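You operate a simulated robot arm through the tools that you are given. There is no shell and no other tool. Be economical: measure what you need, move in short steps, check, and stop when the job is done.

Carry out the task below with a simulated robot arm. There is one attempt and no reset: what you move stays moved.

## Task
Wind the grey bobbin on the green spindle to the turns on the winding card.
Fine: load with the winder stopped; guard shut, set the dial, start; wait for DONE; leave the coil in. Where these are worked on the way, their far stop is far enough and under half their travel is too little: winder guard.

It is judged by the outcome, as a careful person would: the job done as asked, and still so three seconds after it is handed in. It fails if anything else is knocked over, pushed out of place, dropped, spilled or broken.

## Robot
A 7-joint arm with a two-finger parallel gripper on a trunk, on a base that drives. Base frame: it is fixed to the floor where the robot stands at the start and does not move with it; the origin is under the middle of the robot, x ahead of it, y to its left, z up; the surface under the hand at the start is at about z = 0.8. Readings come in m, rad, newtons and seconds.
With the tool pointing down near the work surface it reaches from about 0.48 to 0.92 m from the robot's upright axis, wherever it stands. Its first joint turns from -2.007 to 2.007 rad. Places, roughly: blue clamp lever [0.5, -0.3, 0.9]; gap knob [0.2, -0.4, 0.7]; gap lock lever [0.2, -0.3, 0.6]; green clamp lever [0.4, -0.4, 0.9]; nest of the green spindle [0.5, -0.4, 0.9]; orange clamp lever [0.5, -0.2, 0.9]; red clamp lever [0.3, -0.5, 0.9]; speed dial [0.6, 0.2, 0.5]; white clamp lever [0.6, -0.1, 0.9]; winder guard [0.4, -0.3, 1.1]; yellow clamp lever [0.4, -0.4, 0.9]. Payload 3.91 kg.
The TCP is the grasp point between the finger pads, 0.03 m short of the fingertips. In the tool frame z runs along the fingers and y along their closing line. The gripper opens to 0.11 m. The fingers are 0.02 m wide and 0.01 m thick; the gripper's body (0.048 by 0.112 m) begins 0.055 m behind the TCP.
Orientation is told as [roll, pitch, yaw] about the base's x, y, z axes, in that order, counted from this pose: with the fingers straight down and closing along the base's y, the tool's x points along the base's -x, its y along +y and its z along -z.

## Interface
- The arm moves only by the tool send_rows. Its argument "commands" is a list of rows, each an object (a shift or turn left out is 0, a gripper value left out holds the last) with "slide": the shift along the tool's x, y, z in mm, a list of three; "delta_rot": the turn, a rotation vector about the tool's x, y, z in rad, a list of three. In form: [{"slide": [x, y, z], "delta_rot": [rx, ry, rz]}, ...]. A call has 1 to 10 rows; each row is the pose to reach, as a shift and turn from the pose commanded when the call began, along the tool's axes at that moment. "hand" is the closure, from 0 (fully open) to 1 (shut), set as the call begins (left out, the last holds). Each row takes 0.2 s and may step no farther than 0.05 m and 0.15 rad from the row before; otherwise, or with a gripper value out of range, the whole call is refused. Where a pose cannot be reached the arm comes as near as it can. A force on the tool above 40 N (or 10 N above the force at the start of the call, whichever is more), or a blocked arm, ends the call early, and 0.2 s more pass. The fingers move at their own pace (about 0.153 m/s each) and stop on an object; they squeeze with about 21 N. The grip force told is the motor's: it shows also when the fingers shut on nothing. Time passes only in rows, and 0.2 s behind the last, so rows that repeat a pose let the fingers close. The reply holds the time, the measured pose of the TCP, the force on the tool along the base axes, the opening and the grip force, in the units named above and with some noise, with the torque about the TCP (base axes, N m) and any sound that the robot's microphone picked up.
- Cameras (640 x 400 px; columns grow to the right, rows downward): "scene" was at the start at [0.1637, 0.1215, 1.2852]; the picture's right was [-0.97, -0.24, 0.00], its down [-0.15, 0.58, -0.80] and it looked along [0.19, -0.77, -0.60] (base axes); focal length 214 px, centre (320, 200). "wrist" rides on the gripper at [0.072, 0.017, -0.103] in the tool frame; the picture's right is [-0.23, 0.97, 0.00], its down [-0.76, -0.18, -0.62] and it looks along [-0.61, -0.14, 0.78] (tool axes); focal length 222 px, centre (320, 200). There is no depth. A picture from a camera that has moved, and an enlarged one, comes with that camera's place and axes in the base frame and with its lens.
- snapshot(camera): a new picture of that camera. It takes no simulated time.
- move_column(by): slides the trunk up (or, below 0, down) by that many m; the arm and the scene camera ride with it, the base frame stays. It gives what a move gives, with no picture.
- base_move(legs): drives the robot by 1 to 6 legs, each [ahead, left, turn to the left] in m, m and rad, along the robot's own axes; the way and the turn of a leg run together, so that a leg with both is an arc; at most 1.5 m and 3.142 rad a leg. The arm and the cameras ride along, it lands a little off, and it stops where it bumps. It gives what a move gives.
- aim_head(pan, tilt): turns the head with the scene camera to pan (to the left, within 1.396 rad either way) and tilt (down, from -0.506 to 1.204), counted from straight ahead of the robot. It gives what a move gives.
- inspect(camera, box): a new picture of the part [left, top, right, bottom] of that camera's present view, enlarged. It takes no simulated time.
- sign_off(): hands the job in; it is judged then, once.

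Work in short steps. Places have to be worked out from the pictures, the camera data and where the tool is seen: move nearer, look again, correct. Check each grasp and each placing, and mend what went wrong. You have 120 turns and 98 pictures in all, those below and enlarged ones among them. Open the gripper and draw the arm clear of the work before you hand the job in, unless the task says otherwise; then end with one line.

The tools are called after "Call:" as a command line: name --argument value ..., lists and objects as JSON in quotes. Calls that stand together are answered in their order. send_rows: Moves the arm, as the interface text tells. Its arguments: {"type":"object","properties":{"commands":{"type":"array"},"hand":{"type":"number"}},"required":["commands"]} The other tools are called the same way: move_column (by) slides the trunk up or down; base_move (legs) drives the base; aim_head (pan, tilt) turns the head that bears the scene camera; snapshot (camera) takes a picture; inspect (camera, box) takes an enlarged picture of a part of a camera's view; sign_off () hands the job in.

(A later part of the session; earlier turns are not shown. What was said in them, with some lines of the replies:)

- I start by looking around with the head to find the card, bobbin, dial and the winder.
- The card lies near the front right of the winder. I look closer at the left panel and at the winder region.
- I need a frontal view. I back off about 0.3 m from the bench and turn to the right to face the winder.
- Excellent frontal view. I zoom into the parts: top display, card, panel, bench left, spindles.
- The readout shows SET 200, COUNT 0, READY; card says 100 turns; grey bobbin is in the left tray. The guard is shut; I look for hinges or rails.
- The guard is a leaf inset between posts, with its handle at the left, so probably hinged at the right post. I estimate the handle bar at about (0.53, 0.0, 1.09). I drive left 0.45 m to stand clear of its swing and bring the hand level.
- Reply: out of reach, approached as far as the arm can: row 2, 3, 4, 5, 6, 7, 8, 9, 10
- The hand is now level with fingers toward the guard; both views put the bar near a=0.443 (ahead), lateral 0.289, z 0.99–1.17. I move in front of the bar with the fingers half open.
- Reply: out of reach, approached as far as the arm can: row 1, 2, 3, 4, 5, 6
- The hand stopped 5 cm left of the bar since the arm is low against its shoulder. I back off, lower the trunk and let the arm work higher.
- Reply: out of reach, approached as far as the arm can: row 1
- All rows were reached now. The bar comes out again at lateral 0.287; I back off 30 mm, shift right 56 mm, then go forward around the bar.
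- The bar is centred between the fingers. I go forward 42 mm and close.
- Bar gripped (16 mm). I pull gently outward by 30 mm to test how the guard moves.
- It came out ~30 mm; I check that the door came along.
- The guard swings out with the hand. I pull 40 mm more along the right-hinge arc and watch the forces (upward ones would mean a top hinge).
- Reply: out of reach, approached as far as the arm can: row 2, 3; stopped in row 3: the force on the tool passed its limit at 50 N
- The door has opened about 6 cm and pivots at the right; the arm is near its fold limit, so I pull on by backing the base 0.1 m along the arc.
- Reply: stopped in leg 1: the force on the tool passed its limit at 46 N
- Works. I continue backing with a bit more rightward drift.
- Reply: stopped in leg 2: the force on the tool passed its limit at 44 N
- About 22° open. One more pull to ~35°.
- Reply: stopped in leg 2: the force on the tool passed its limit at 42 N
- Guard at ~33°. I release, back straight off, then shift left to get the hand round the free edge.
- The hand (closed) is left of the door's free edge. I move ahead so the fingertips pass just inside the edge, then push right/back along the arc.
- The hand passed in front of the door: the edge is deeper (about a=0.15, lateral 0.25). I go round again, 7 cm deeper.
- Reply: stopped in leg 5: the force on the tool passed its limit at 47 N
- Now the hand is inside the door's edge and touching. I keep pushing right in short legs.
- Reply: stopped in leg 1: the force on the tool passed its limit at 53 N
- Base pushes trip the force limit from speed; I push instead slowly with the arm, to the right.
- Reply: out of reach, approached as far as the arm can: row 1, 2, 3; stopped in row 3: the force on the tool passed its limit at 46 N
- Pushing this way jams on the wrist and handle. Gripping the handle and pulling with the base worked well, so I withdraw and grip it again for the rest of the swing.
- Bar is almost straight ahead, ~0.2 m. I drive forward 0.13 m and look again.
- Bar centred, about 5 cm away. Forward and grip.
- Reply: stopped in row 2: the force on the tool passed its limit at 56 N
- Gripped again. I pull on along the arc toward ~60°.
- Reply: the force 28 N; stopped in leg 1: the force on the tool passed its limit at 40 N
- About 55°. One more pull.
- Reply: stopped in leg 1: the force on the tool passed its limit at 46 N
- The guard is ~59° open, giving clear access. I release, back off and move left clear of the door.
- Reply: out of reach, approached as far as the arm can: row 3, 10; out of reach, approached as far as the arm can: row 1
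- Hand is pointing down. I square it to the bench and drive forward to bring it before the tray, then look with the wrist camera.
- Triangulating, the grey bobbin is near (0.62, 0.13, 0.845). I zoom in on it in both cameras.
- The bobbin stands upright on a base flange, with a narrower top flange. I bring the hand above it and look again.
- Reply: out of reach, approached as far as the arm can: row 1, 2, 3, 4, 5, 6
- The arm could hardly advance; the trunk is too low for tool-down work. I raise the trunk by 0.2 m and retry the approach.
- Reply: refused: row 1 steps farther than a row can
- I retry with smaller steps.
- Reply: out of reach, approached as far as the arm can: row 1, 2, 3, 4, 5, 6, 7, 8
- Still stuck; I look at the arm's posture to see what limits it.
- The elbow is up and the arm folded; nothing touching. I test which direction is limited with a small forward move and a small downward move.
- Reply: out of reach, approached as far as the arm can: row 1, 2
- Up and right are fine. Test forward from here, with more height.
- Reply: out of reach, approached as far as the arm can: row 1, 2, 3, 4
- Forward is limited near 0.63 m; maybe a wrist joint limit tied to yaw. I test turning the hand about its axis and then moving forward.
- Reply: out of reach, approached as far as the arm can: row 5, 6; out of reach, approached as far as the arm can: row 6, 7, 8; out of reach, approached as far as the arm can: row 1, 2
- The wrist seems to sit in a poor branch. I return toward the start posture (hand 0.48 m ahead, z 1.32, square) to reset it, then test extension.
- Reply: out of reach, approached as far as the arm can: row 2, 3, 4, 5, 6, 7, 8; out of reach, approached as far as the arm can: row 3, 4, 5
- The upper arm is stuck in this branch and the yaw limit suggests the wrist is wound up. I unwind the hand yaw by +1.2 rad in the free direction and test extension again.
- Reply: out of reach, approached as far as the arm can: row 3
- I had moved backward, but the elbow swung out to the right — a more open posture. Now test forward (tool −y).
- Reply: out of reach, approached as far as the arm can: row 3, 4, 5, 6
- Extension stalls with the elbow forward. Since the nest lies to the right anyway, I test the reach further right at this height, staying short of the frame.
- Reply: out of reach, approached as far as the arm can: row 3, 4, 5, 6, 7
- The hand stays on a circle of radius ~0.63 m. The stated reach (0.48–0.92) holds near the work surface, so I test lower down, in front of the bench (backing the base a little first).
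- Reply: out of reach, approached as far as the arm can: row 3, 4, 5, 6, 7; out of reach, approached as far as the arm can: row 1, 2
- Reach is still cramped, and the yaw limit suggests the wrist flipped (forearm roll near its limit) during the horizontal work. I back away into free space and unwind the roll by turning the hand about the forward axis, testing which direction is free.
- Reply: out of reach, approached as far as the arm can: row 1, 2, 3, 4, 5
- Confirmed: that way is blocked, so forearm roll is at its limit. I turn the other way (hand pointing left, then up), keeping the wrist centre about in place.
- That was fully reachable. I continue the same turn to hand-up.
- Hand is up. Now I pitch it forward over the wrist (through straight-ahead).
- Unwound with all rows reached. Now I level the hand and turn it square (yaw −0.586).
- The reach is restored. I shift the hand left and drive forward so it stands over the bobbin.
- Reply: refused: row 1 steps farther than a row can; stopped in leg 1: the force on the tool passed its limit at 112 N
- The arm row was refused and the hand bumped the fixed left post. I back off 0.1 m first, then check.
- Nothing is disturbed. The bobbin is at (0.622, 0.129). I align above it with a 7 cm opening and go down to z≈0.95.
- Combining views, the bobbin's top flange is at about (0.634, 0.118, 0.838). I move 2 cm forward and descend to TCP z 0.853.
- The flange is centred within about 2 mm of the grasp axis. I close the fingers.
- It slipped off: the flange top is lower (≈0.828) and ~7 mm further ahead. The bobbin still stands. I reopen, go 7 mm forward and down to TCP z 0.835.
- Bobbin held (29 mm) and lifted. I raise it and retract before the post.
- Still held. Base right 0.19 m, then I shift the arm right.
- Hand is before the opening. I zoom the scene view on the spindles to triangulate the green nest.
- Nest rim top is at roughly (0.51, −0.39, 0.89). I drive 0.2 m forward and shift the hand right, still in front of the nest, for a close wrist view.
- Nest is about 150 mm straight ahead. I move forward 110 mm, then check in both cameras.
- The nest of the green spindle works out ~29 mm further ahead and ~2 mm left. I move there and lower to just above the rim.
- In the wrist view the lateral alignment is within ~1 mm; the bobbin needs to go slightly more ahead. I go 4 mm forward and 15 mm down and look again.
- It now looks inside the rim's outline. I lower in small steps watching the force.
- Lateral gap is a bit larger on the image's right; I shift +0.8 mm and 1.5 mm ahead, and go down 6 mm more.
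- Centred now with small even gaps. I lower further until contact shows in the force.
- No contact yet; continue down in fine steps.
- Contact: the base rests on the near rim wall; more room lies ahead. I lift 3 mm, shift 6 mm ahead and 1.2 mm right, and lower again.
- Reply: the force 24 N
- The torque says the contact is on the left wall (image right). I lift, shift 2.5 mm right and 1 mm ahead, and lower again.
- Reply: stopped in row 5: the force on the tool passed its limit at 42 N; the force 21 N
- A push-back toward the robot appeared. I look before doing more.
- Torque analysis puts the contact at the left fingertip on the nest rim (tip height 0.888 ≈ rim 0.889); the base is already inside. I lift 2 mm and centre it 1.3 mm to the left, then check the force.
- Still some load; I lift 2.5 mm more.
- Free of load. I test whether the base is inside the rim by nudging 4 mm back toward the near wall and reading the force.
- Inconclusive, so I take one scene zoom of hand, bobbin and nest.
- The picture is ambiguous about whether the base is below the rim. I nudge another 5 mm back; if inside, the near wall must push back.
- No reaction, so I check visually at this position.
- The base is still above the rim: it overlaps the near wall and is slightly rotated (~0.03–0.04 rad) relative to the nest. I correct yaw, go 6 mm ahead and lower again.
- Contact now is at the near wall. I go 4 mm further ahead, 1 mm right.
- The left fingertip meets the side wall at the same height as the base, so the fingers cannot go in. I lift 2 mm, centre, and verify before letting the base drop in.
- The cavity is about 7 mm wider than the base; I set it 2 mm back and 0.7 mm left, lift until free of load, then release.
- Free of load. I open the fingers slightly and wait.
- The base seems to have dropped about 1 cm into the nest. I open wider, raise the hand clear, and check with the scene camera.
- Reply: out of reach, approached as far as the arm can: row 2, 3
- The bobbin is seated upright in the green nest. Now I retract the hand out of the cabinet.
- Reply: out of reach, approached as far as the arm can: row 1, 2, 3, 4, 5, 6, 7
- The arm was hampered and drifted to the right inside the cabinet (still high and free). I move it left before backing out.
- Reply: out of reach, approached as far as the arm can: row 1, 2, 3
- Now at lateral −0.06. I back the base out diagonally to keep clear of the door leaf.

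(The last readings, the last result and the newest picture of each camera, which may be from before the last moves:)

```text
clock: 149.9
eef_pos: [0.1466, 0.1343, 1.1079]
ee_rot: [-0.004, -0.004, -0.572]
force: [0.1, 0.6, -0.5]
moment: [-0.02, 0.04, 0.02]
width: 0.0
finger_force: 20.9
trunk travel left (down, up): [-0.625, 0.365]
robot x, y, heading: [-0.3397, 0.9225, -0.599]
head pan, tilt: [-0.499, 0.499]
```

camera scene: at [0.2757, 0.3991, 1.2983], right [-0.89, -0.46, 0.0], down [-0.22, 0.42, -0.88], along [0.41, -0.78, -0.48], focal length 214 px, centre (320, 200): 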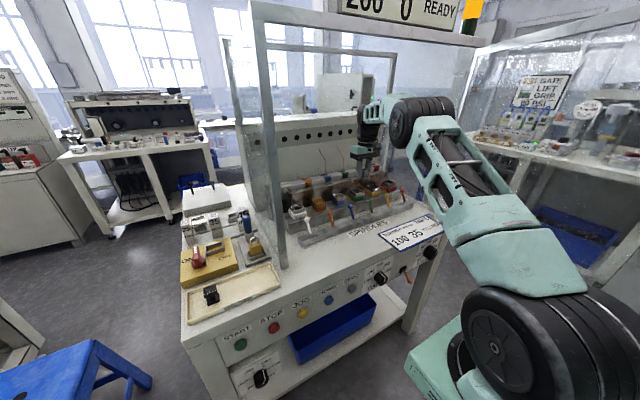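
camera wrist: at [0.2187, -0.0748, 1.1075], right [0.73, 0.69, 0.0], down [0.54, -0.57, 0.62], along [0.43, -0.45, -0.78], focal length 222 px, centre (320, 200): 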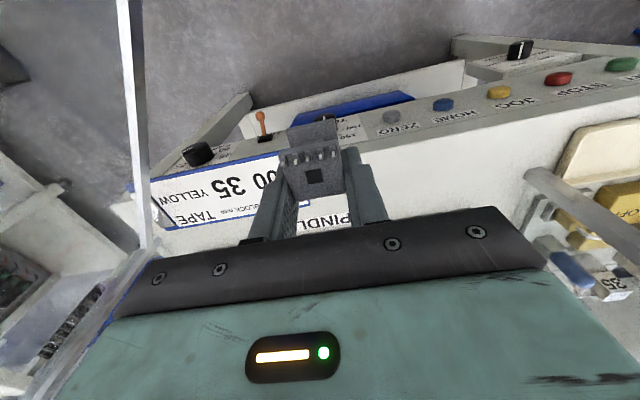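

Out of the cabinet. I bring the arm back to a handy posture in front of the robot.

Call:
send_rows --commands '[{"slide": [0, 45, 0]}, {"slide": [0, 90, 0]}, {"slide": [0, 135, 0]}, {"slide": [0, 180, 0]}, {"slide": [40, 200, 0]}, {"slide": [80, 220, 0]}, {"slide": [120, 240, 0]}, {"slide": [160, 250, 0]}]'

```text
clock: 151.7
eef_pos: [0.3015, 0.3037, 1.1503]
ee_rot: [-0.002, 0.0, -0.573]
force: [0.3, -0.4, -0.4]
moment: [0.04, -0.02, -0.01]
width: 0.0001
finger_force: 21.4
out of reach, approached as far as the arm can: row 1, 2, 3, 4, 5, 6, 7, 8
trunk travel left (down, up): [-0.625, 0.365]
robot x, y, heading: [-0.335, 0.9197, -0.593]
head pan, tilt: [-0.499, 0.499]
```

The arm resists retracting (a joint limit again). I test small rolls about the forward axis (both ways).

Call:
send_rows --commands '[{"delta_rot": [0, 0.15, 0]}, {"delta_rot": [0, 0.3, 0]}, {"slide": [40, 0, 0], "delta_rot": [0, 0.3, 0]}, {"slide": [80, 0, 0], "delta_rot": [0, 0.3, 0]}]'

Call:
send_rows --commands '[{"delta_rot": [0.15, 0, 0]}, {"delta_rot": [0.3, 0, 0]}, {"slide": [40, 0, 0], "delta_rot": [0.3, 0, 0]}, {"slide": [80, 0, 0], "delta_rot": [0.3, 0, 0]}]'

```text
clock: 152.7
eef_pos: [0.2352, 0.3418, 1.1447]
ee_rot: [-0.001, 0.296, -0.572]
force: [0.5, -0.2, -0.8]
moment: [0.01, 0.04, 0.02]
width: 0.0001
finger_force: 20.7
out of reach, approached as far as the arm can: row 1, 2, 3
trunk travel left (down, up): [-0.625, 0.365]
robot x, y, heading: [-0.3344, 0.9226, -0.594]
head pan, tilt: [-0.499, 0.499]
```

```text
clock: 153.7
eef_pos: [0.1703, 0.3833, 1.1679]
ee_rot: [-0.304, 0.297, -0.572]
force: [0.2, 0.9, -0.8]
moment: [0.01, 0.06, -0.02]
width: 0.0002
finger_force: 21.0
trunk travel left (down, up): [-0.625, 0.365]
robot x, y, heading: [-0.3339, 0.9199, -0.602]
head pan, tilt: [-0.499, 0.499]
```

Tilting freed it. I retract further and level the hand again.

Call:
send_rows --commands '[{"slide": [40, 0, 0]}, {"slide": [80, 0, 0], "delta_rot": [-0.1, 0, 0]}, {"slide": [110, 0, 0], "delta_rot": [-0.2, 0, 0]}, {"slide": [110, 0, 0], "delta_rot": [-0.3, 0, 0]}]'

Call:
send_rows --commands '[{"delta_rot": [0, -0.1, 0]}, {"delta_rot": [0, -0.2, 0]}, {"delta_rot": [0, -0.3, 0]}]'

```text
clock: 154.7
eef_pos: [0.0801, 0.4388, 1.2015]
ee_rot: [-0.001, 0.294, -0.574]
force: [-0.4, 0.0, 0.1]
moment: [-0.01, 0.01, 0.01]
width: 0.0001
finger_force: 20.5
trunk travel left (down, up): [-0.625, 0.365]
robot x, y, heading: [-0.3374, 0.9224, -0.597]
head pan, tilt: [-0.499, 0.499]
```

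```text
clock: 155.5
eef_pos: [0.0818, 0.4378, 1.2015]
ee_rot: [-0.002, -0.008, -0.573]
force: [-1.3, -0.5, -0.3]
moment: [0.01, 0.01, 0.01]
width: 0.0
finger_force: 20.9
trunk travel left (down, up): [-0.625, 0.365]
robot x, y, heading: [-0.3351, 0.9189, -0.599]
head pan, tilt: [-0.499, 0.499]
```

Free and level again. I lower the trunk 0.12 m and drive right so that the hand stands on the outer side of the open door.

Call:
move_column --by -0.12

Call:
base_move --legs '[[-0.03, -0.56, 0.013], [0.18, 0, 0]]'

Call:
aim_head --pan -0.1 --tilt 0.35

Call:
snapshot --camera "scene"

```text
clock: 157.0
eef_pos: [0.0813, 0.4369, 1.0805]
ee_rot: [-0.002, -0.004, -0.573]
force: [-0.7, 0.8, -0.4]
moment: [0.04, 0.01, -0.01]
width: 0.0002
finger_force: 21.3
trunk travel left (down, up): [-0.505, 0.485]
robot x, y, heading: [-0.336, 0.9169, -0.593]
head pan, tilt: [-0.499, 0.499]
```

```text
clock: 161.4
eef_pos: [-0.0987, -0.1178, 1.0817]
ee_rot: [-0.004, -0.006, -0.559]
force: [0.9, -0.1, 0.5]
moment: [0.0, 0.06, 0.02]
width: 0.0
finger_force: 21.2
trunk travel left (down, up): [-0.505, 0.485]
robot x, y, heading: [-0.521, 0.358, -0.587]
head pan, tilt: [-0.499, 0.499]
```

```text
clock: 162.3
eef_pos: [-0.099, -0.1175, 1.0817]
ee_rot: [-0.003, -0.005, -0.56]
force: [0.3, 0.0, -0.5]
moment: [0.01, 0.02, 0.0]
width: 0.0001
finger_force: 21.1
trunk travel left (down, up): [-0.505, 0.485]
robot x, y, heading: [-0.5207, 0.3648, -0.583]
head pan, tilt: [-0.099, 0.351]
```

```text
3 pictures are left
camera scene: at [-0.2165, 0.3945, 1.192], right [-0.63, -0.78, 0.0], down [-0.27, 0.22, -0.94], along [0.73, -0.59, -0.34], focal length 214 px, centre (320, 200)
```

scene: 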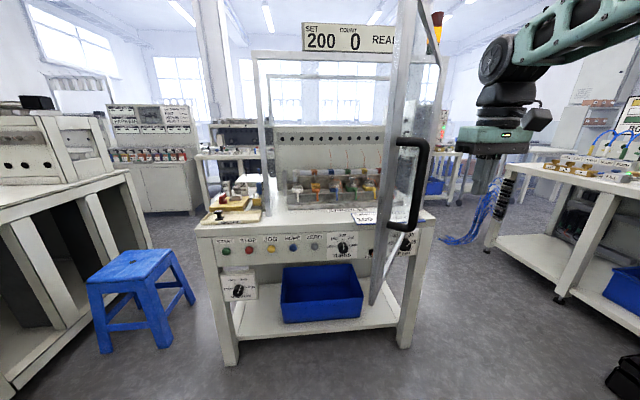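

Three pictures remain, so I work by readings. I reposition the robot to face the outside of the open door squarely (turned left by 1 rad), then close it by driving an arc around its hinge.

Call:
base_move --legs '[[-0.1, -0.62, 0], [0, 0, 1.0], [0.12, -0.08, 0]]'

```text
clock: 167.8
eef_pos: [-0.3126, -0.1175, 1.0813]
ee_rot: [-0.003, -0.007, 0.203]
force: [-0.3, -1.2, -0.2]
moment: [-0.04, 0.0, -0.05]
width: 0.0
finger_force: 20.7
trunk travel left (down, up): [-0.505, 0.485]
robot x, y, heading: [-0.9468, -0.0651, 0.175]
head pan, tilt: [-0.099, 0.351]
stopped in leg 2: the robot was blocked; the commanded pose is now the measured one
```

The base bumped something behind on the right and stopped; the present heading is good enough. I drive off it, toward the door's outer side.

Call:
base_move --legs '[[0.2, 0.09, 0]]'

```text
clock: 169.5
eef_pos: [-0.1313, 0.0125, 1.0809]
ee_rot: [-0.002, -0.003, 0.211]
force: [-0.5, 0.3, 0.2]
moment: [0.0, 0.02, -0.02]
width: 0.0
finger_force: 21.2
trunk travel left (down, up): [-0.505, 0.485]
robot x, y, heading: [-0.766, 0.0611, 0.183]
head pan, tilt: [-0.099, 0.351]
```

The bar is ~5 cm ahead of the hand. I approach and push along the arc.

Call:
base_move --legs '[[0.045, 0, 0], [0.075, 0.086, -0.1], [0.075, 0.086, -0.1]]'

```text
clock: 172.0
eef_pos: [0.0254, 0.0829, 1.0817]
ee_rot: [-0.004, -0.005, 0.014]
force: [0.1, 0.2, -0.7]
moment: [0.04, 0.03, -0.02]
width: 0.0
finger_force: 20.5
trunk travel left (down, up): [-0.505, 0.485]
robot x, y, heading: [-0.5867, 0.2489, -0.005]
head pan, tilt: [-0.099, 0.351]
```

No trip, and the motion follows the arc. I continue with three more arc legs.

Call:
base_move --legs '[[0.114, 0.12, -0.15], [0.114, 0.12, -0.15]]'

```text
clock: 174.5
eef_pos: [0.2092, 0.1047, 1.0823]
ee_rot: [-0.004, -0.005, -0.292]
force: [-0.5, 0.1, 0.2]
moment: [0.04, 0.0, -0.02]
width: 0.0001
finger_force: 21.5
trunk travel left (down, up): [-0.505, 0.485]
robot x, y, heading: [-0.3249, 0.4507, -0.317]
head pan, tilt: [-0.099, 0.351]
```

Hand stays on the arc (~34° left). Continue.

Call:
base_move --legs '[[0.15, 0.162, -0.2], [0.12, 0.11, -0.13]]'

```text
clock: 177.2
eef_pos: [0.428, 0.0714, 1.0828]
ee_rot: [-0.004, -0.006, -0.618]
force: [-0.5, -0.3, -0.1]
moment: [-0.04, 0.02, 0.02]
width: 0.0001
finger_force: 20.7
trunk travel left (down, up): [-0.505, 0.485]
robot x, y, heading: [0.037, 0.5719, -0.638]
head pan, tilt: [-0.099, 0.351]
```

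Nearly shut (hand at a=0.317). I push 7 cm ahead with the base, then finish slowly with the arm until it stops.

Call:
base_move --legs '[[0.065, 0.0, 0.05]]'

Call:
send_rows --commands '[{"slide": [-8, 0, 0]}, {"slide": [-16, 0, 0]}, {"slide": [-24, 0, 0]}, {"slide": [-32, 0, 0]}, {"slide": [-40, 0, 0]}, {"slide": [-48, 0, 0]}, {"slide": [-56, 0, 0]}, {"slide": [-64, 0, 0]}]'

```text
clock: 178.2
eef_pos: [0.5053, 0.0529, 1.0817]
ee_rot: [-0.003, -0.005, -0.569]
force: [-0.3, 1.1, -0.1]
moment: [-0.02, -0.02, -0.02]
width: 0.0003
finger_force: 20.7
trunk travel left (down, up): [-0.505, 0.485]
robot x, y, heading: [0.0844, 0.535, -0.595]
head pan, tilt: [-0.099, 0.351]
```

```text
clock: 178.9
eef_pos: [0.5133, 0.0475, 1.0822]
ee_rot: [0.0, 0.005, -0.576]
force: [-15.1, 13.6, 4.1]
moment: [-1.02, -0.96, -0.59]
width: 0.0
finger_force: 20.8
trunk travel left (down, up): [-0.505, 0.485]
robot x, y, heading: [0.0918, 0.5354, -0.592]
head pan, tilt: [-0.099, 0.351]
stopped in row 3: the force on the tool passed its limit at 52 N (the readings are from after the stop); the commanded pose is now the measured one
```

Firm stop, with the contact on the handle bar at the closed position — the guard is shut. I back off, move right to the TURNS dial's lateral position, then level the hand forward.

Call:
base_move --legs '[[-0.4, 0, 0], [0, -0.28, 0]]'

Call:
send_rows --commands '[{"slide": [-30, 0, -2], "delta_rot": [0, -0.15, 0]}, {"slide": [-59, 0, -6], "delta_rot": [0, -0.3, 0]}, {"slide": [-87, 0, -12], "delta_rot": [0, -0.45, 0]}, {"slide": [-113, 0, -22], "delta_rot": [0, -0.6, 0]}, {"slide": [-136, 0, -33], "delta_rot": [0, -0.75, 0]}, {"slide": [-157, 0, -46], "delta_rot": [0, -0.9, 0]}, {"slide": [-173, 0, -60], "delta_rot": [0, -1.05, 0]}, {"slide": [-186, 0, -77], "delta_rot": [0, -1.2, 0]}, {"slide": [-195, 0, -94], "delta_rot": [0, -1.35, 0]}, {"slide": [-199, 0, -111], "delta_rot": [0, -1.5, 0]}]'

```text
clock: 182.9
eef_pos: [0.0247, 0.0327, 1.0802]
ee_rot: [-0.003, 0.005, -0.574]
force: [-0.3, 0.0, -0.5]
moment: [0.0, -0.02, 0.05]
width: 0.0
finger_force: 20.9
trunk travel left (down, up): [-0.505, 0.485]
robot x, y, heading: [-0.4032, 0.5198, -0.586]
head pan, tilt: [-0.099, 0.351]
```

```text
clock: 185.1
eef_pos: [0.2019, -0.0552, 1.1803]
ee_rot: [-1.031, -1.308, 0.579]
force: [-1.1, -2.9, 2.3]
moment: [0.06, 0.14, 0.17]
width: 0.0
finger_force: 21.0
out of reach, approached as far as the arm can: row 9
trunk travel left (down, up): [-0.505, 0.485]
robot x, y, heading: [-0.407, 0.5223, -0.585]
head pan, tilt: [-0.099, 0.351]
```

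Nearly level; I correct the remaining orientation error computed from the reading.

Call:
send_rows --commands '[{"delta_rot": [0.044, -0.04, 0.077]}, {"delta_rot": [0.088, -0.079, 0.154]}, {"delta_rot": [0.132, -0.118, 0.231]}]'

```text
clock: 185.9
eef_pos: [0.1866, -0.0839, 1.1916]
ee_rot: [1.679, -1.335, -2.407]
force: [-1.0, 3.7, 5.0]
moment: [0.21, 0.26, -0.08]
width: 0.0
finger_force: 20.9
out of reach, approached as far as the arm can: row 2
trunk travel left (down, up): [-0.505, 0.485]
robot x, y, heading: [-0.4027, 0.5197, -0.588]
head pan, tilt: [-0.099, 0.351]
```

The arm was still settling, so I overshot. I let it settle and read again.

Call:
send_rows --commands '[{"slide": [0, 0, 0]}, {"slide": [0, 0, 0]}]'

```text
clock: 186.5
eef_pos: [0.192, -0.0745, 1.1919]
ee_rot: [1.685, -1.342, -2.399]
force: [-0.3, 0.4, -0.6]
moment: [-0.01, -0.01, -0.01]
width: 0.0002
finger_force: 21.0
trunk travel left (down, up): [-0.505, 0.485]
robot x, y, heading: [-0.404, 0.5208, -0.588]
head pan, tilt: [-0.099, 0.351]
```

Settled. I apply the reverse correction and let it settle.

Call:
send_rows --commands '[{"delta_rot": [-0.07, 0.02, -0.115]}, {"delta_rot": [-0.139, 0.041, -0.229]}, {"delta_rot": [-0.139, 0.041, -0.229]}, {"delta_rot": [-0.139, 0.041, -0.229]}, {"delta_rot": [-0.139, 0.041, -0.229]}]'

```text
clock: 187.7
eef_pos: [0.1937, -0.0759, 1.1921]
ee_rot: [-1.659, -1.566, 1.083]
force: [1.0, -0.1, 0.0]
moment: [0.04, 0.0, 0.0]
width: 0.0001
finger_force: 20.9
trunk travel left (down, up): [-0.505, 0.485]
robot x, y, heading: [-0.4048, 0.5172, -0.581]
head pan, tilt: [-0.099, 0.351]
```

Aligned (pitch −1.566). I lower the trunk 0.48 m to the dial height (z≈0.71), opening the fingers, and pre-roll the hand +0.6 rad.

Call:
move_column --by -0.48

Call:
send_rows --commands '[{"delta_rot": [0, 0, 0.12]}, {"delta_rot": [0, 0, 0.24]}, {"delta_rot": [0, 0, 0.36]}, {"delta_rot": [0, 0, 0.48]}, {"delta_rot": [0, 0, 0.6]}, {"delta_rot": [0, 0, 0.6]}]' --hand 0.3

```text
refused: -0.48 is not a number from -0.4 to 0.4
```

```text
clock: 189.1
eef_pos: [0.1912, -0.0737, 1.1904]
ee_rot: [1.57, -0.975, -2.148]
force: [0.3, -0.2, -0.1]
moment: [0.02, 0.01, -0.03]
width: 0.077
finger_force: 0.1
trunk travel left (down, up): [-0.505, 0.485]
robot x, y, heading: [-0.4032, 0.5219, -0.59]
head pan, tilt: [-0.099, 0.351]
```

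Roll reached cleanly. Now I lower the trunk in two parts.

Call:
move_column --by -0.4

Call:
move_column --by -0.08

Call:
snapshot --camera "wrist"

```text
clock: 193.0
eef_pos: [0.1923, -0.0753, 0.7909]
ee_rot: [1.57, -0.975, -2.147]
force: [-0.1, 0.3, -0.4]
moment: [-0.02, -0.01, -0.01]
width: 0.0769
finger_force: 0.1
trunk travel left (down, up): [-0.105, 0.885]
robot x, y, heading: [-0.4062, 0.519, -0.593]
head pan, tilt: [-0.099, 0.351]
```

```text
clock: 194.1
eef_pos: [0.191, -0.074, 0.7107]
ee_rot: [1.573, -0.976, -2.146]
force: [0.1, -0.3, -0.1]
moment: [-0.05, -0.01, -0.02]
width: 0.0771
finger_force: 0.0
trunk travel left (down, up): [-0.025, 0.965]
robot x, y, heading: [-0.4028, 0.5225, -0.593]
head pan, tilt: [-0.099, 0.351]
```

```text
2 pictures are left
camera wrist: at [0.1352, 0.0283, 0.6604], right [0.37, 0.57, 0.73], down [-0.84, -0.14, 0.53], along [0.41, -0.81, 0.42], focal length 222 px, centre (320, 200)
```

wrist: 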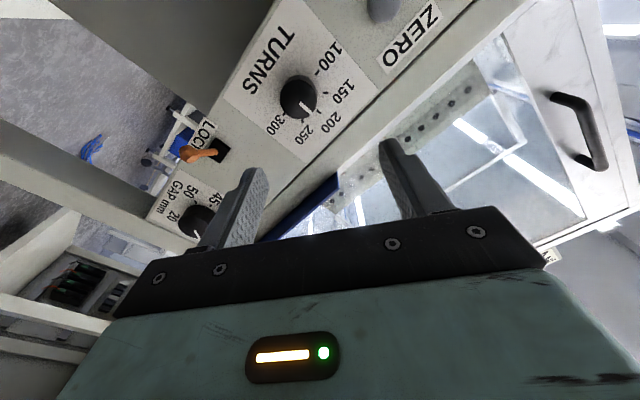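

The wrist view shows the TURNS dial at lateral ≈0.037, z≈0.688 (pointer at 200) and the guard shut. I shift onto its axis and advance so the fingers straddle the knob.

Call:
send_rows --commands '[{"slide": [14.6, -19.5, 0]}, {"slide": [14.6, -19.5, 40]}, {"slide": [14.6, -19.5, 80]}, {"slide": [14.6, -19.5, 115]}, {"slide": [14.6, -19.5, 130]}, {"slide": [14.6, -19.5, 140]}, {"slide": [14.6, -19.5, 148]}]'

```text
clock: 195.7
eef_pos: [0.3119, -0.1633, 0.6857]
ee_rot: [1.571, -0.973, -2.148]
force: [-0.2, 0.2, 0.3]
moment: [-0.01, 0.0, 0.0]
width: 0.077
finger_force: 0.2
trunk travel left (down, up): [-0.025, 0.965]
robot x, y, heading: [-0.4028, 0.52, -0.588]
head pan, tilt: [-0.099, 0.351]
```

At the planned point without contact. I close on the knob.

Call:
send_rows --commands '[{"slide": [0, 0, 0]}, {"slide": [0, 0, 0]}, {"slide": [0, 0, 0]}]' --hand 1.0

```text
clock: 196.5
eef_pos: [0.3109, -0.1636, 0.6837]
ee_rot: [1.57, -0.974, -2.149]
force: [2.1, -7.8, -2.5]
moment: [0.04, 0.09, -0.32]
width: 0.0408
finger_force: 45.0
trunk travel left (down, up): [-0.025, 0.965]
robot x, y, heading: [-0.4044, 0.52, -0.588]
head pan, tilt: [-0.099, 0.351]
```

Knob gripped at 41 mm. I turn it counter-clockwise 90° (200 → 100).

Call:
send_rows --commands '[{"delta_rot": [0, 0, -0.14]}, {"delta_rot": [0, 0, -0.28]}, {"delta_rot": [0, 0, -0.42]}, {"delta_rot": [0, 0, -0.56]}, {"delta_rot": [0, 0, -0.7]}, {"delta_rot": [0, 0, -0.84]}]'

```text
clock: 197.9
eef_pos: [0.3093, -0.1643, 0.685]
ee_rot: [-1.561, -1.325, 0.978]
force: [-15.1, -17.6, -14.4]
moment: [0.4, 0.46, -0.65]
width: 0.0409
finger_force: 44.8
trunk travel left (down, up): [-0.025, 0.965]
robot x, y, heading: [-0.4031, 0.517, -0.585]
head pan, tilt: [-0.099, 0.351]
```

Some side load from a small axis offset; I ease 2 mm with it and continue the turn.

Call:
send_rows --commands '[{"slide": [1.6, -1.6, 0]}, {"slide": [1.6, -1.6, 0], "delta_rot": [0, 0, -0.14]}, {"slide": [1.6, -1.6, 0], "delta_rot": [0, 0, -0.28]}, {"slide": [1.6, -1.6, 0], "delta_rot": [0, 0, -0.42]}, {"slide": [1.6, -1.6, 0], "delta_rot": [0, 0, -0.56]}, {"slide": [1.6, -1.6, 0], "delta_rot": [0, 0, -0.68]}, {"slide": [1.6, -1.6, 0], "delta_rot": [0, 0, -0.75]}]'

```text
clock: 199.5
eef_pos: [0.3091, -0.1676, 0.6864]
ee_rot: [-1.572, -0.578, 0.991]
force: [-6.4, -29.2, -2.0]
moment: [0.29, -0.43, -0.93]
width: 0.0412
finger_force: 45.3
trunk travel left (down, up): [-0.025, 0.965]
robot x, y, heading: [-0.4019, 0.5209, -0.59]
head pan, tilt: [-0.099, 0.351]
```

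Total turn −1.59 rad with a stop-like torque at the end. I release, back off 90 mm, and look up at the readout (one picture).

Call:
send_rows --commands '[{"slide": [0, 0, 0]}, {"slide": [0, 0, 0]}, {"slide": [0, 0, -45]}, {"slide": [0, 0, -90]}]' --hand 0.3

Call:
aim_head --pan -0.25 --tilt -0.3

Call:
snapshot --camera "scene"

```text
clock: 200.5
eef_pos: [0.2357, -0.1149, 0.6886]
ee_rot: [-1.571, -0.578, 0.996]
force: [0.4, -0.5, -0.5]
moment: [0.0, -0.02, 0.01]
width: 0.077
finger_force: 0.0
trunk travel left (down, up): [-0.025, 0.965]
robot x, y, heading: [-0.4007, 0.5191, -0.586]
head pan, tilt: [-0.099, 0.351]
```

```text
clock: 201.6
eef_pos: [0.236, -0.1141, 0.6908]
ee_rot: [-1.571, -0.577, 0.996]
force: [0.5, 0.9, -0.6]
moment: [0.03, -0.04, 0.03]
width: 0.0768
finger_force: 0.1
trunk travel left (down, up): [-0.025, 0.965]
robot x, y, heading: [-0.4032, 0.5242, -0.592]
head pan, tilt: [-0.25, -0.3]
```

```text
1 pictures are left
camera scene: at [-0.1176, 0.5534, 0.7699], right [-0.74, -0.67, 0.0], down [0.2, -0.22, -0.96], along [0.64, -0.71, 0.29], focal length 214 px, centre (320, 200)
```

scene: 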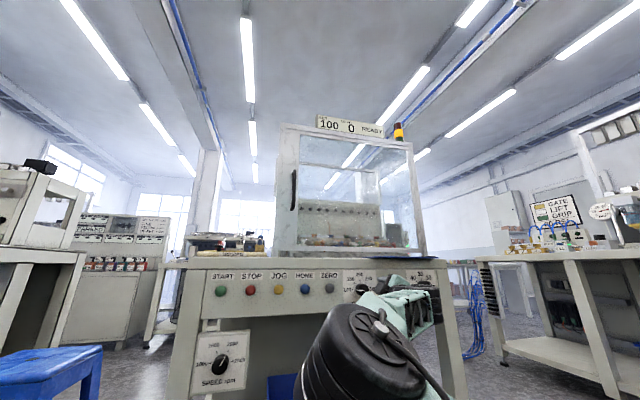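

The readout says SET 100, COUNT 0, READY, and the guard is shut. START works out at lateral ≈0.51, z≈0.69. I close the fingers, drive 0.47 m left, and check the pose.

Call:
send_rows --commands '[{"slide": [0, 0, -20]}, {"slide": [0, 0, -20]}, {"slide": [0, 0, -20]}]' --hand 1.0

Call:
base_move --legs '[[0, 0.473, 0.004]]'

Call:
send_rows --commands '[{"slide": [0, 0, 0]}]'

```text
clock: 202.4
eef_pos: [0.2179, -0.1031, 0.687]
ee_rot: [-1.572, -0.576, 0.997]
force: [-0.6, 0.5, -1.1]
moment: [0.01, -0.01, 0.01]
width: 0.0
finger_force: 21.0
trunk travel left (down, up): [-0.025, 0.965]
robot x, y, heading: [-0.4036, 0.5204, -0.594]
head pan, tilt: [-0.25, -0.3]
```

```text
clock: 205.2
eef_pos: [0.4888, 0.3024, 0.6863]
ee_rot: [-1.57, -0.576, 1.004]
force: [0.6, -0.8, -0.9]
moment: [0.02, 0.0, -0.01]
width: 0.0002
finger_force: 21.0
trunk travel left (down, up): [-0.025, 0.965]
robot x, y, heading: [-0.1384, 0.9201, -0.583]
head pan, tilt: [-0.25, -0.3]
```

```text
clock: 205.6
eef_pos: [0.4899, 0.3038, 0.6875]
ee_rot: [-1.572, -0.575, 1.004]
force: [0.3, -0.4, 0.0]
moment: [-0.02, -0.01, 0.0]
width: 0.0001
finger_force: 20.7
trunk travel left (down, up): [-0.025, 0.965]
robot x, y, heading: [-0.1354, 0.9207, -0.58]
head pan, tilt: [-0.25, -0.3]
```

At a=0.24, lateral 0.523. I correct 17 mm to the right and advance to just short of the button.

Call:
send_rows --commands '[{"slide": [12.7, -11.8, 0]}, {"slide": [12.7, -11.8, 40]}, {"slide": [12.7, -11.8, 80]}, {"slide": [12.7, -11.8, 98]}]'

Call:
send_rows --commands '[{"slide": [0, 0, 4]}, {"slide": [0, 0, 8]}, {"slide": [0, 0, 12]}, {"slide": [0, 0, 16]}, {"slide": [0, 0, 20]}, {"slide": [0, 0, 24]}]'

```text
clock: 206.6
eef_pos: [0.5639, 0.2372, 0.6909]
ee_rot: [-1.571, -0.576, 1.003]
force: [-0.8, 0.1, 0.1]
moment: [-0.03, -0.01, -0.01]
width: 0.0
finger_force: 21.0
trunk travel left (down, up): [-0.025, 0.965]
robot x, y, heading: [-0.1361, 0.9197, -0.583]
head pan, tilt: [-0.25, -0.3]
```

```text
clock: 207.8
eef_pos: [0.5761, 0.2279, 0.6912]
ee_rot: [-1.57, -0.575, 1.006]
force: [-23.7, 22.5, -6.0]
moment: [-0.06, 0.05, 0.34]
width: 0.0001
finger_force: 21.0
trunk travel left (down, up): [-0.025, 0.965]
robot x, y, heading: [-0.1363, 0.922, -0.577]
head pan, tilt: [-0.25, -0.3]
heard: click
stopped in row 5: the force on the tool passed its limit at 45 N (the readings are from after the stop); the commanded pose is now the measured one
```

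A click was heard: START pressed. I back off and let time pass.

Call:
send_rows --commands '[{"slide": [0, 0, -30]}, {"slide": [0, 0, -70]}, {"slide": [0, 0, -110]}, {"slide": [0, 0, -110]}, {"slide": [0, 0, -110]}, {"slide": [0, 0, -110]}, {"slide": [0, 0, -110]}, {"slide": [0, 0, -110]}, {"slide": [0, 0, -110]}, {"slide": [0, 0, -110]}]'

Call:
send_rows --commands '[{"slide": [0, 0, 0]}, {"slide": [0, 0, 0]}, {"slide": [0, 0, 0]}, {"slide": [0, 0, 0]}, {"slide": [0, 0, 0]}, {"slide": [0, 0, 0]}, {"slide": [0, 0, 0]}, {"slide": [0, 0, 0]}, {"slide": [0, 0, 0]}, {"slide": [0, 0, 0]}]'

```text
clock: 209.9
eef_pos: [0.4857, 0.2904, 0.6882]
ee_rot: [-1.57, -0.576, 1.006]
force: [-0.3, -0.5, -0.2]
moment: [0.02, -0.02, -0.01]
width: 0.0001
finger_force: 21.0
trunk travel left (down, up): [-0.025, 0.965]
robot x, y, heading: [-0.1383, 0.921, -0.584]
head pan, tilt: [-0.25, -0.3]
```

```text
clock: 212.2
eef_pos: [0.4839, 0.2896, 0.688]
ee_rot: [-1.57, -0.577, 1.006]
force: [0.5, 0.4, -0.4]
moment: [0.01, -0.02, 0.0]
width: 0.0
finger_force: 20.9
trunk travel left (down, up): [-0.025, 0.965]
robot x, y, heading: [-0.1376, 0.9181, -0.584]
head pan, tilt: [-0.25, -0.3]
```

Nothing heard yet. I open the gripper, draw back 0.2 m and keep waiting and listening.

Call:
base_move --legs '[[-0.2, 0, 0]]'

Call:
send_rows --commands '[{"slide": [0, 0, 0]}, {"slide": [0, 0, 0]}, {"slide": [0, 0, 0]}, {"slide": [0, 0, 0]}, {"slide": [0, 0, 0]}, {"slide": [0, 0, 0]}, {"slide": [0, 0, 0]}, {"slide": [0, 0, 0]}, {"slide": [0, 0, 0]}, {"slide": [0, 0, 0]}]' --hand 0

Call:
send_rows --commands '[{"slide": [0, 0, 0]}, {"slide": [0, 0, 0]}, {"slide": [0, 0, 0]}, {"slide": [0, 0, 0]}, {"slide": [0, 0, 0]}, {"slide": [0, 0, 0]}, {"slide": [0, 0, 0]}, {"slide": [0, 0, 0]}, {"slide": [0, 0, 0]}, {"slide": [0, 0, 0]}]'

Call:
send_rows --commands '[{"slide": [0, 0, 0]}, {"slide": [0, 0, 0]}, {"slide": [0, 0, 0]}, {"slide": [0, 0, 0]}, {"slide": [0, 0, 0]}, {"slide": [0, 0, 0]}, {"slide": [0, 0, 0]}, {"slide": [0, 0, 0]}, {"slide": [0, 0, 0]}, {"slide": [0, 0, 0]}]'

Call:
send_rows --commands '[{"slide": [0, 0, 0]}, {"slide": [0, 0, 0]}, {"slide": [0, 0, 0]}, {"slide": [0, 0, 0]}, {"slide": [0, 0, 0]}, {"slide": [0, 0, 0]}, {"slide": [0, 0, 0]}, {"slide": [0, 0, 0]}, {"slide": [0, 0, 0]}, {"slide": [0, 0, 0]}]'

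Call:
aim_head --pan -0.65 --tilt -0.3

```text
clock: 213.7
eef_pos: [0.3172, 0.3957, 0.6881]
ee_rot: [-1.568, -0.576, 1.004]
force: [-0.7, 0.1, 0.5]
moment: [-0.02, -0.03, 0.0]
width: 0.0001
finger_force: 21.0
trunk travel left (down, up): [-0.025, 0.965]
robot x, y, heading: [-0.3035, 1.0296, -0.587]
head pan, tilt: [-0.25, -0.3]
```

```text
clock: 215.9
eef_pos: [0.3175, 0.3943, 0.6869]
ee_rot: [-1.57, -0.577, 1.002]
force: [0.3, -0.8, 0.1]
moment: [-0.02, -0.05, 0.0]
width: 0.1098
finger_force: 0.2
trunk travel left (down, up): [-0.025, 0.965]
robot x, y, heading: [-0.3068, 1.0283, -0.587]
head pan, tilt: [-0.25, -0.3]
```

```text
clock: 218.1
eef_pos: [0.3181, 0.3961, 0.6874]
ee_rot: [-1.568, -0.575, 1.001]
force: [0.3, 0.5, -0.2]
moment: [0.01, 0.0, -0.01]
width: 0.1102
finger_force: 0.1
trunk travel left (down, up): [-0.025, 0.965]
robot x, y, heading: [-0.3042, 1.0293, -0.588]
head pan, tilt: [-0.25, -0.3]
```

```text
clock: 220.3
eef_pos: [0.3182, 0.3965, 0.6881]
ee_rot: [-1.569, -0.574, 1.001]
force: [-0.7, -0.4, -0.2]
moment: [0.0, 0.02, -0.02]
width: 0.11
finger_force: 0.1
trunk travel left (down, up): [-0.025, 0.965]
robot x, y, heading: [-0.3006, 1.0304, -0.581]
head pan, tilt: [-0.25, -0.3]
```

```text
clock: 222.5
eef_pos: [0.317, 0.3956, 0.6868]
ee_rot: [-1.568, -0.576, 1.0]
force: [-0.2, 0.3, 0.1]
moment: [-0.02, -0.01, 0.01]
width: 0.1098
finger_force: 0.1
trunk travel left (down, up): [-0.025, 0.965]
robot x, y, heading: [-0.3032, 1.0302, -0.587]
head pan, tilt: [-0.25, -0.3]
```

```text
clock: 223.4
eef_pos: [0.3178, 0.3957, 0.6883]
ee_rot: [-1.569, -0.577, 1.003]
force: [-0.1, 0.4, 0.3]
moment: [-0.02, 0.02, 0.03]
width: 0.1099
finger_force: 0.0
trunk travel left (down, up): [-0.025, 0.965]
robot x, y, heading: [-0.3065, 1.0273, -0.588]
head pan, tilt: [-0.649, -0.3]
```

I wait another ~20 s to be sure before spending the last picture.

Call:
send_rows --commands '[{"slide": [0, 0, 0]}, {"slide": [0, 0, 0]}, {"slide": [0, 0, 0]}, {"slide": [0, 0, 0]}, {"slide": [0, 0, 0]}, {"slide": [0, 0, 0]}, {"slide": [0, 0, 0]}, {"slide": [0, 0, 0]}, {"slide": [0, 0, 0]}, {"slide": [0, 0, 0]}]'

Call:
send_rows --commands '[{"slide": [0, 0, 0]}, {"slide": [0, 0, 0]}, {"slide": [0, 0, 0]}, {"slide": [0, 0, 0]}, {"slide": [0, 0, 0]}, {"slide": [0, 0, 0]}, {"slide": [0, 0, 0]}, {"slide": [0, 0, 0]}, {"slide": [0, 0, 0]}, {"slide": [0, 0, 0]}]'

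Call:
send_rows --commands '[{"slide": [0, 0, 0]}, {"slide": [0, 0, 0]}, {"slide": [0, 0, 0]}, {"slide": [0, 0, 0]}, {"slide": [0, 0, 0]}, {"slide": [0, 0, 0]}, {"slide": [0, 0, 0]}, {"slide": [0, 0, 0]}, {"slide": [0, 0, 0]}, {"slide": [0, 0, 0]}]'

Call:
send_rows --commands '[{"slide": [0, 0, 0]}, {"slide": [0, 0, 0]}, {"slide": [0, 0, 0]}, {"slide": [0, 0, 0]}, {"slide": [0, 0, 0]}, {"slide": [0, 0, 0]}, {"slide": [0, 0, 0]}, {"slide": [0, 0, 0]}, {"slide": [0, 0, 0]}, {"slide": [0, 0, 0]}]'

Call:
send_rows --commands '[{"slide": [0, 0, 0]}, {"slide": [0, 0, 0]}, {"slide": [0, 0, 0]}, {"slide": [0, 0, 0]}, {"slide": [0, 0, 0]}, {"slide": [0, 0, 0]}, {"slide": [0, 0, 0]}, {"slide": [0, 0, 0]}, {"slide": [0, 0, 0]}, {"slide": [0, 0, 0]}]'

Call:
send_rows --commands '[{"slide": [0, 0, 0]}, {"slide": [0, 0, 0]}, {"slide": [0, 0, 0]}, {"slide": [0, 0, 0]}, {"slide": [0, 0, 0]}, {"slide": [0, 0, 0]}, {"slide": [0, 0, 0]}, {"slide": [0, 0, 0]}, {"slide": [0, 0, 0]}, {"slide": [0, 0, 0]}]'

Call:
send_rows --commands '[{"slide": [0, 0, 0]}, {"slide": [0, 0, 0]}, {"slide": [0, 0, 0]}, {"slide": [0, 0, 0]}, {"slide": [0, 0, 0]}, {"slide": [0, 0, 0]}, {"slide": [0, 0, 0]}, {"slide": [0, 0, 0]}, {"slide": [0, 0, 0]}, {"slide": [0, 0, 0]}]'

Call:
send_rows --commands '[{"slide": [0, 0, 0]}, {"slide": [0, 0, 0]}, {"slide": [0, 0, 0]}, {"slide": [0, 0, 0]}, {"slide": [0, 0, 0]}, {"slide": [0, 0, 0]}, {"slide": [0, 0, 0]}, {"slide": [0, 0, 0]}, {"slide": [0, 0, 0]}, {"slide": [0, 0, 0]}]'

Call:
snapshot --camera "scene"

```text
clock: 225.6
eef_pos: [0.3173, 0.3957, 0.6873]
ee_rot: [-1.569, -0.575, 1.001]
force: [0.3, -0.4, 0.3]
moment: [0.01, 0.03, 0.05]
width: 0.11
finger_force: 0.0
trunk travel left (down, up): [-0.025, 0.965]
robot x, y, heading: [-0.3027, 1.0257, -0.589]
head pan, tilt: [-0.649, -0.3]
```

```text
clock: 227.8
eef_pos: [0.3165, 0.3961, 0.6886]
ee_rot: [-1.569, -0.577, 1.0]
force: [1.0, -0.1, -0.2]
moment: [0.0, 0.01, -0.02]
width: 0.1097
finger_force: 0.1
trunk travel left (down, up): [-0.025, 0.965]
robot x, y, heading: [-0.3014, 1.0286, -0.587]
head pan, tilt: [-0.649, -0.3]
```

```text
clock: 230.0
eef_pos: [0.318, 0.3962, 0.6884]
ee_rot: [-1.57, -0.576, 1.002]
force: [0.2, -0.4, 0.0]
moment: [-0.01, -0.05, 0.01]
width: 0.1099
finger_force: 0.1
trunk travel left (down, up): [-0.025, 0.965]
robot x, y, heading: [-0.3021, 1.0284, -0.588]
head pan, tilt: [-0.649, -0.3]
```

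```text
clock: 232.2
eef_pos: [0.3174, 0.395, 0.6882]
ee_rot: [-1.568, -0.576, 1.002]
force: [-1.1, 0.6, -0.2]
moment: [-0.04, -0.05, 0.01]
width: 0.1103
finger_force: 0.0
trunk travel left (down, up): [-0.025, 0.965]
robot x, y, heading: [-0.3034, 1.0296, -0.588]
head pan, tilt: [-0.649, -0.3]
```

```text
clock: 234.4
eef_pos: [0.3163, 0.3947, 0.6885]
ee_rot: [-1.568, -0.577, 1.001]
force: [-0.2, -1.0, 0.0]
moment: [0.02, -0.02, 0.05]
width: 0.11
finger_force: 0.0
trunk travel left (down, up): [-0.025, 0.965]
robot x, y, heading: [-0.3039, 1.0296, -0.588]
head pan, tilt: [-0.649, -0.3]
```

```text
clock: 236.6
eef_pos: [0.3161, 0.3957, 0.6882]
ee_rot: [-1.569, -0.577, 1.003]
force: [0.8, -0.9, 0.2]
moment: [-0.05, -0.01, 0.02]
width: 0.1098
finger_force: 0.1
trunk travel left (down, up): [-0.025, 0.965]
robot x, y, heading: [-0.302, 1.0269, -0.587]
head pan, tilt: [-0.649, -0.3]
```

```text
clock: 238.8
eef_pos: [0.3162, 0.3957, 0.6882]
ee_rot: [-1.568, -0.575, 1.004]
force: [1.0, -0.2, -0.3]
moment: [0.01, 0.04, 0.01]
width: 0.1103
finger_force: 0.0
trunk travel left (down, up): [-0.025, 0.965]
robot x, y, heading: [-0.3042, 1.029, -0.587]
head pan, tilt: [-0.649, -0.3]
```

```text
clock: 241.0
eef_pos: [0.3173, 0.3958, 0.6884]
ee_rot: [-1.569, -0.576, 1.002]
force: [0.2, -0.4, 0.6]
moment: [-0.05, 0.0, -0.01]
width: 0.1098
finger_force: 0.1
trunk travel left (down, up): [-0.025, 0.965]
robot x, y, heading: [-0.3054, 1.0266, -0.587]
head pan, tilt: [-0.649, -0.3]
```

```text
0 pictures are left
camera scene: at [-0.0449, 1.048, 0.7699], right [-0.94, -0.33, 0.0], down [0.1, -0.28, -0.96], along [0.31, -0.9, 0.3], focal length 214 px, centre (320, 200)
```

scene: 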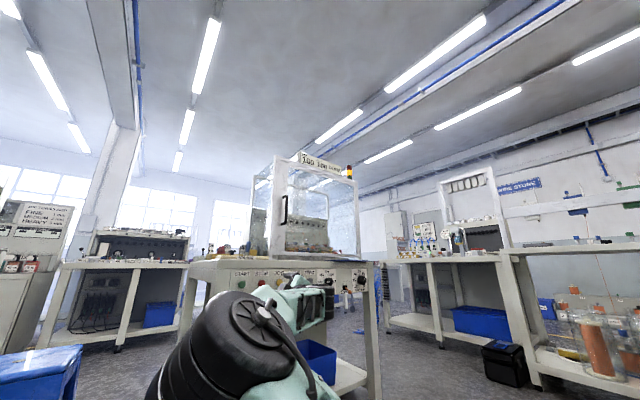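

The readout now shows 100 / 100 and what looks like DONE. The guard is shut, the coil is still in, and the open hand is clear of the bench, so I hand the job in.

Call:
sign_off

```text
The job is handed in.
```

The grey bobbin is on the green spindle and wound to 100 turns, with the guard shut and the coil left in. The last picture showed 100 set and 100 counted; the text after that was small but looks like DONE. On the way, the hand once bumped the winder's left post and the base once touched something behind the robot that I couldn't see. The later pictures showed nothing moved at the winder, but I never looked behind the robot.
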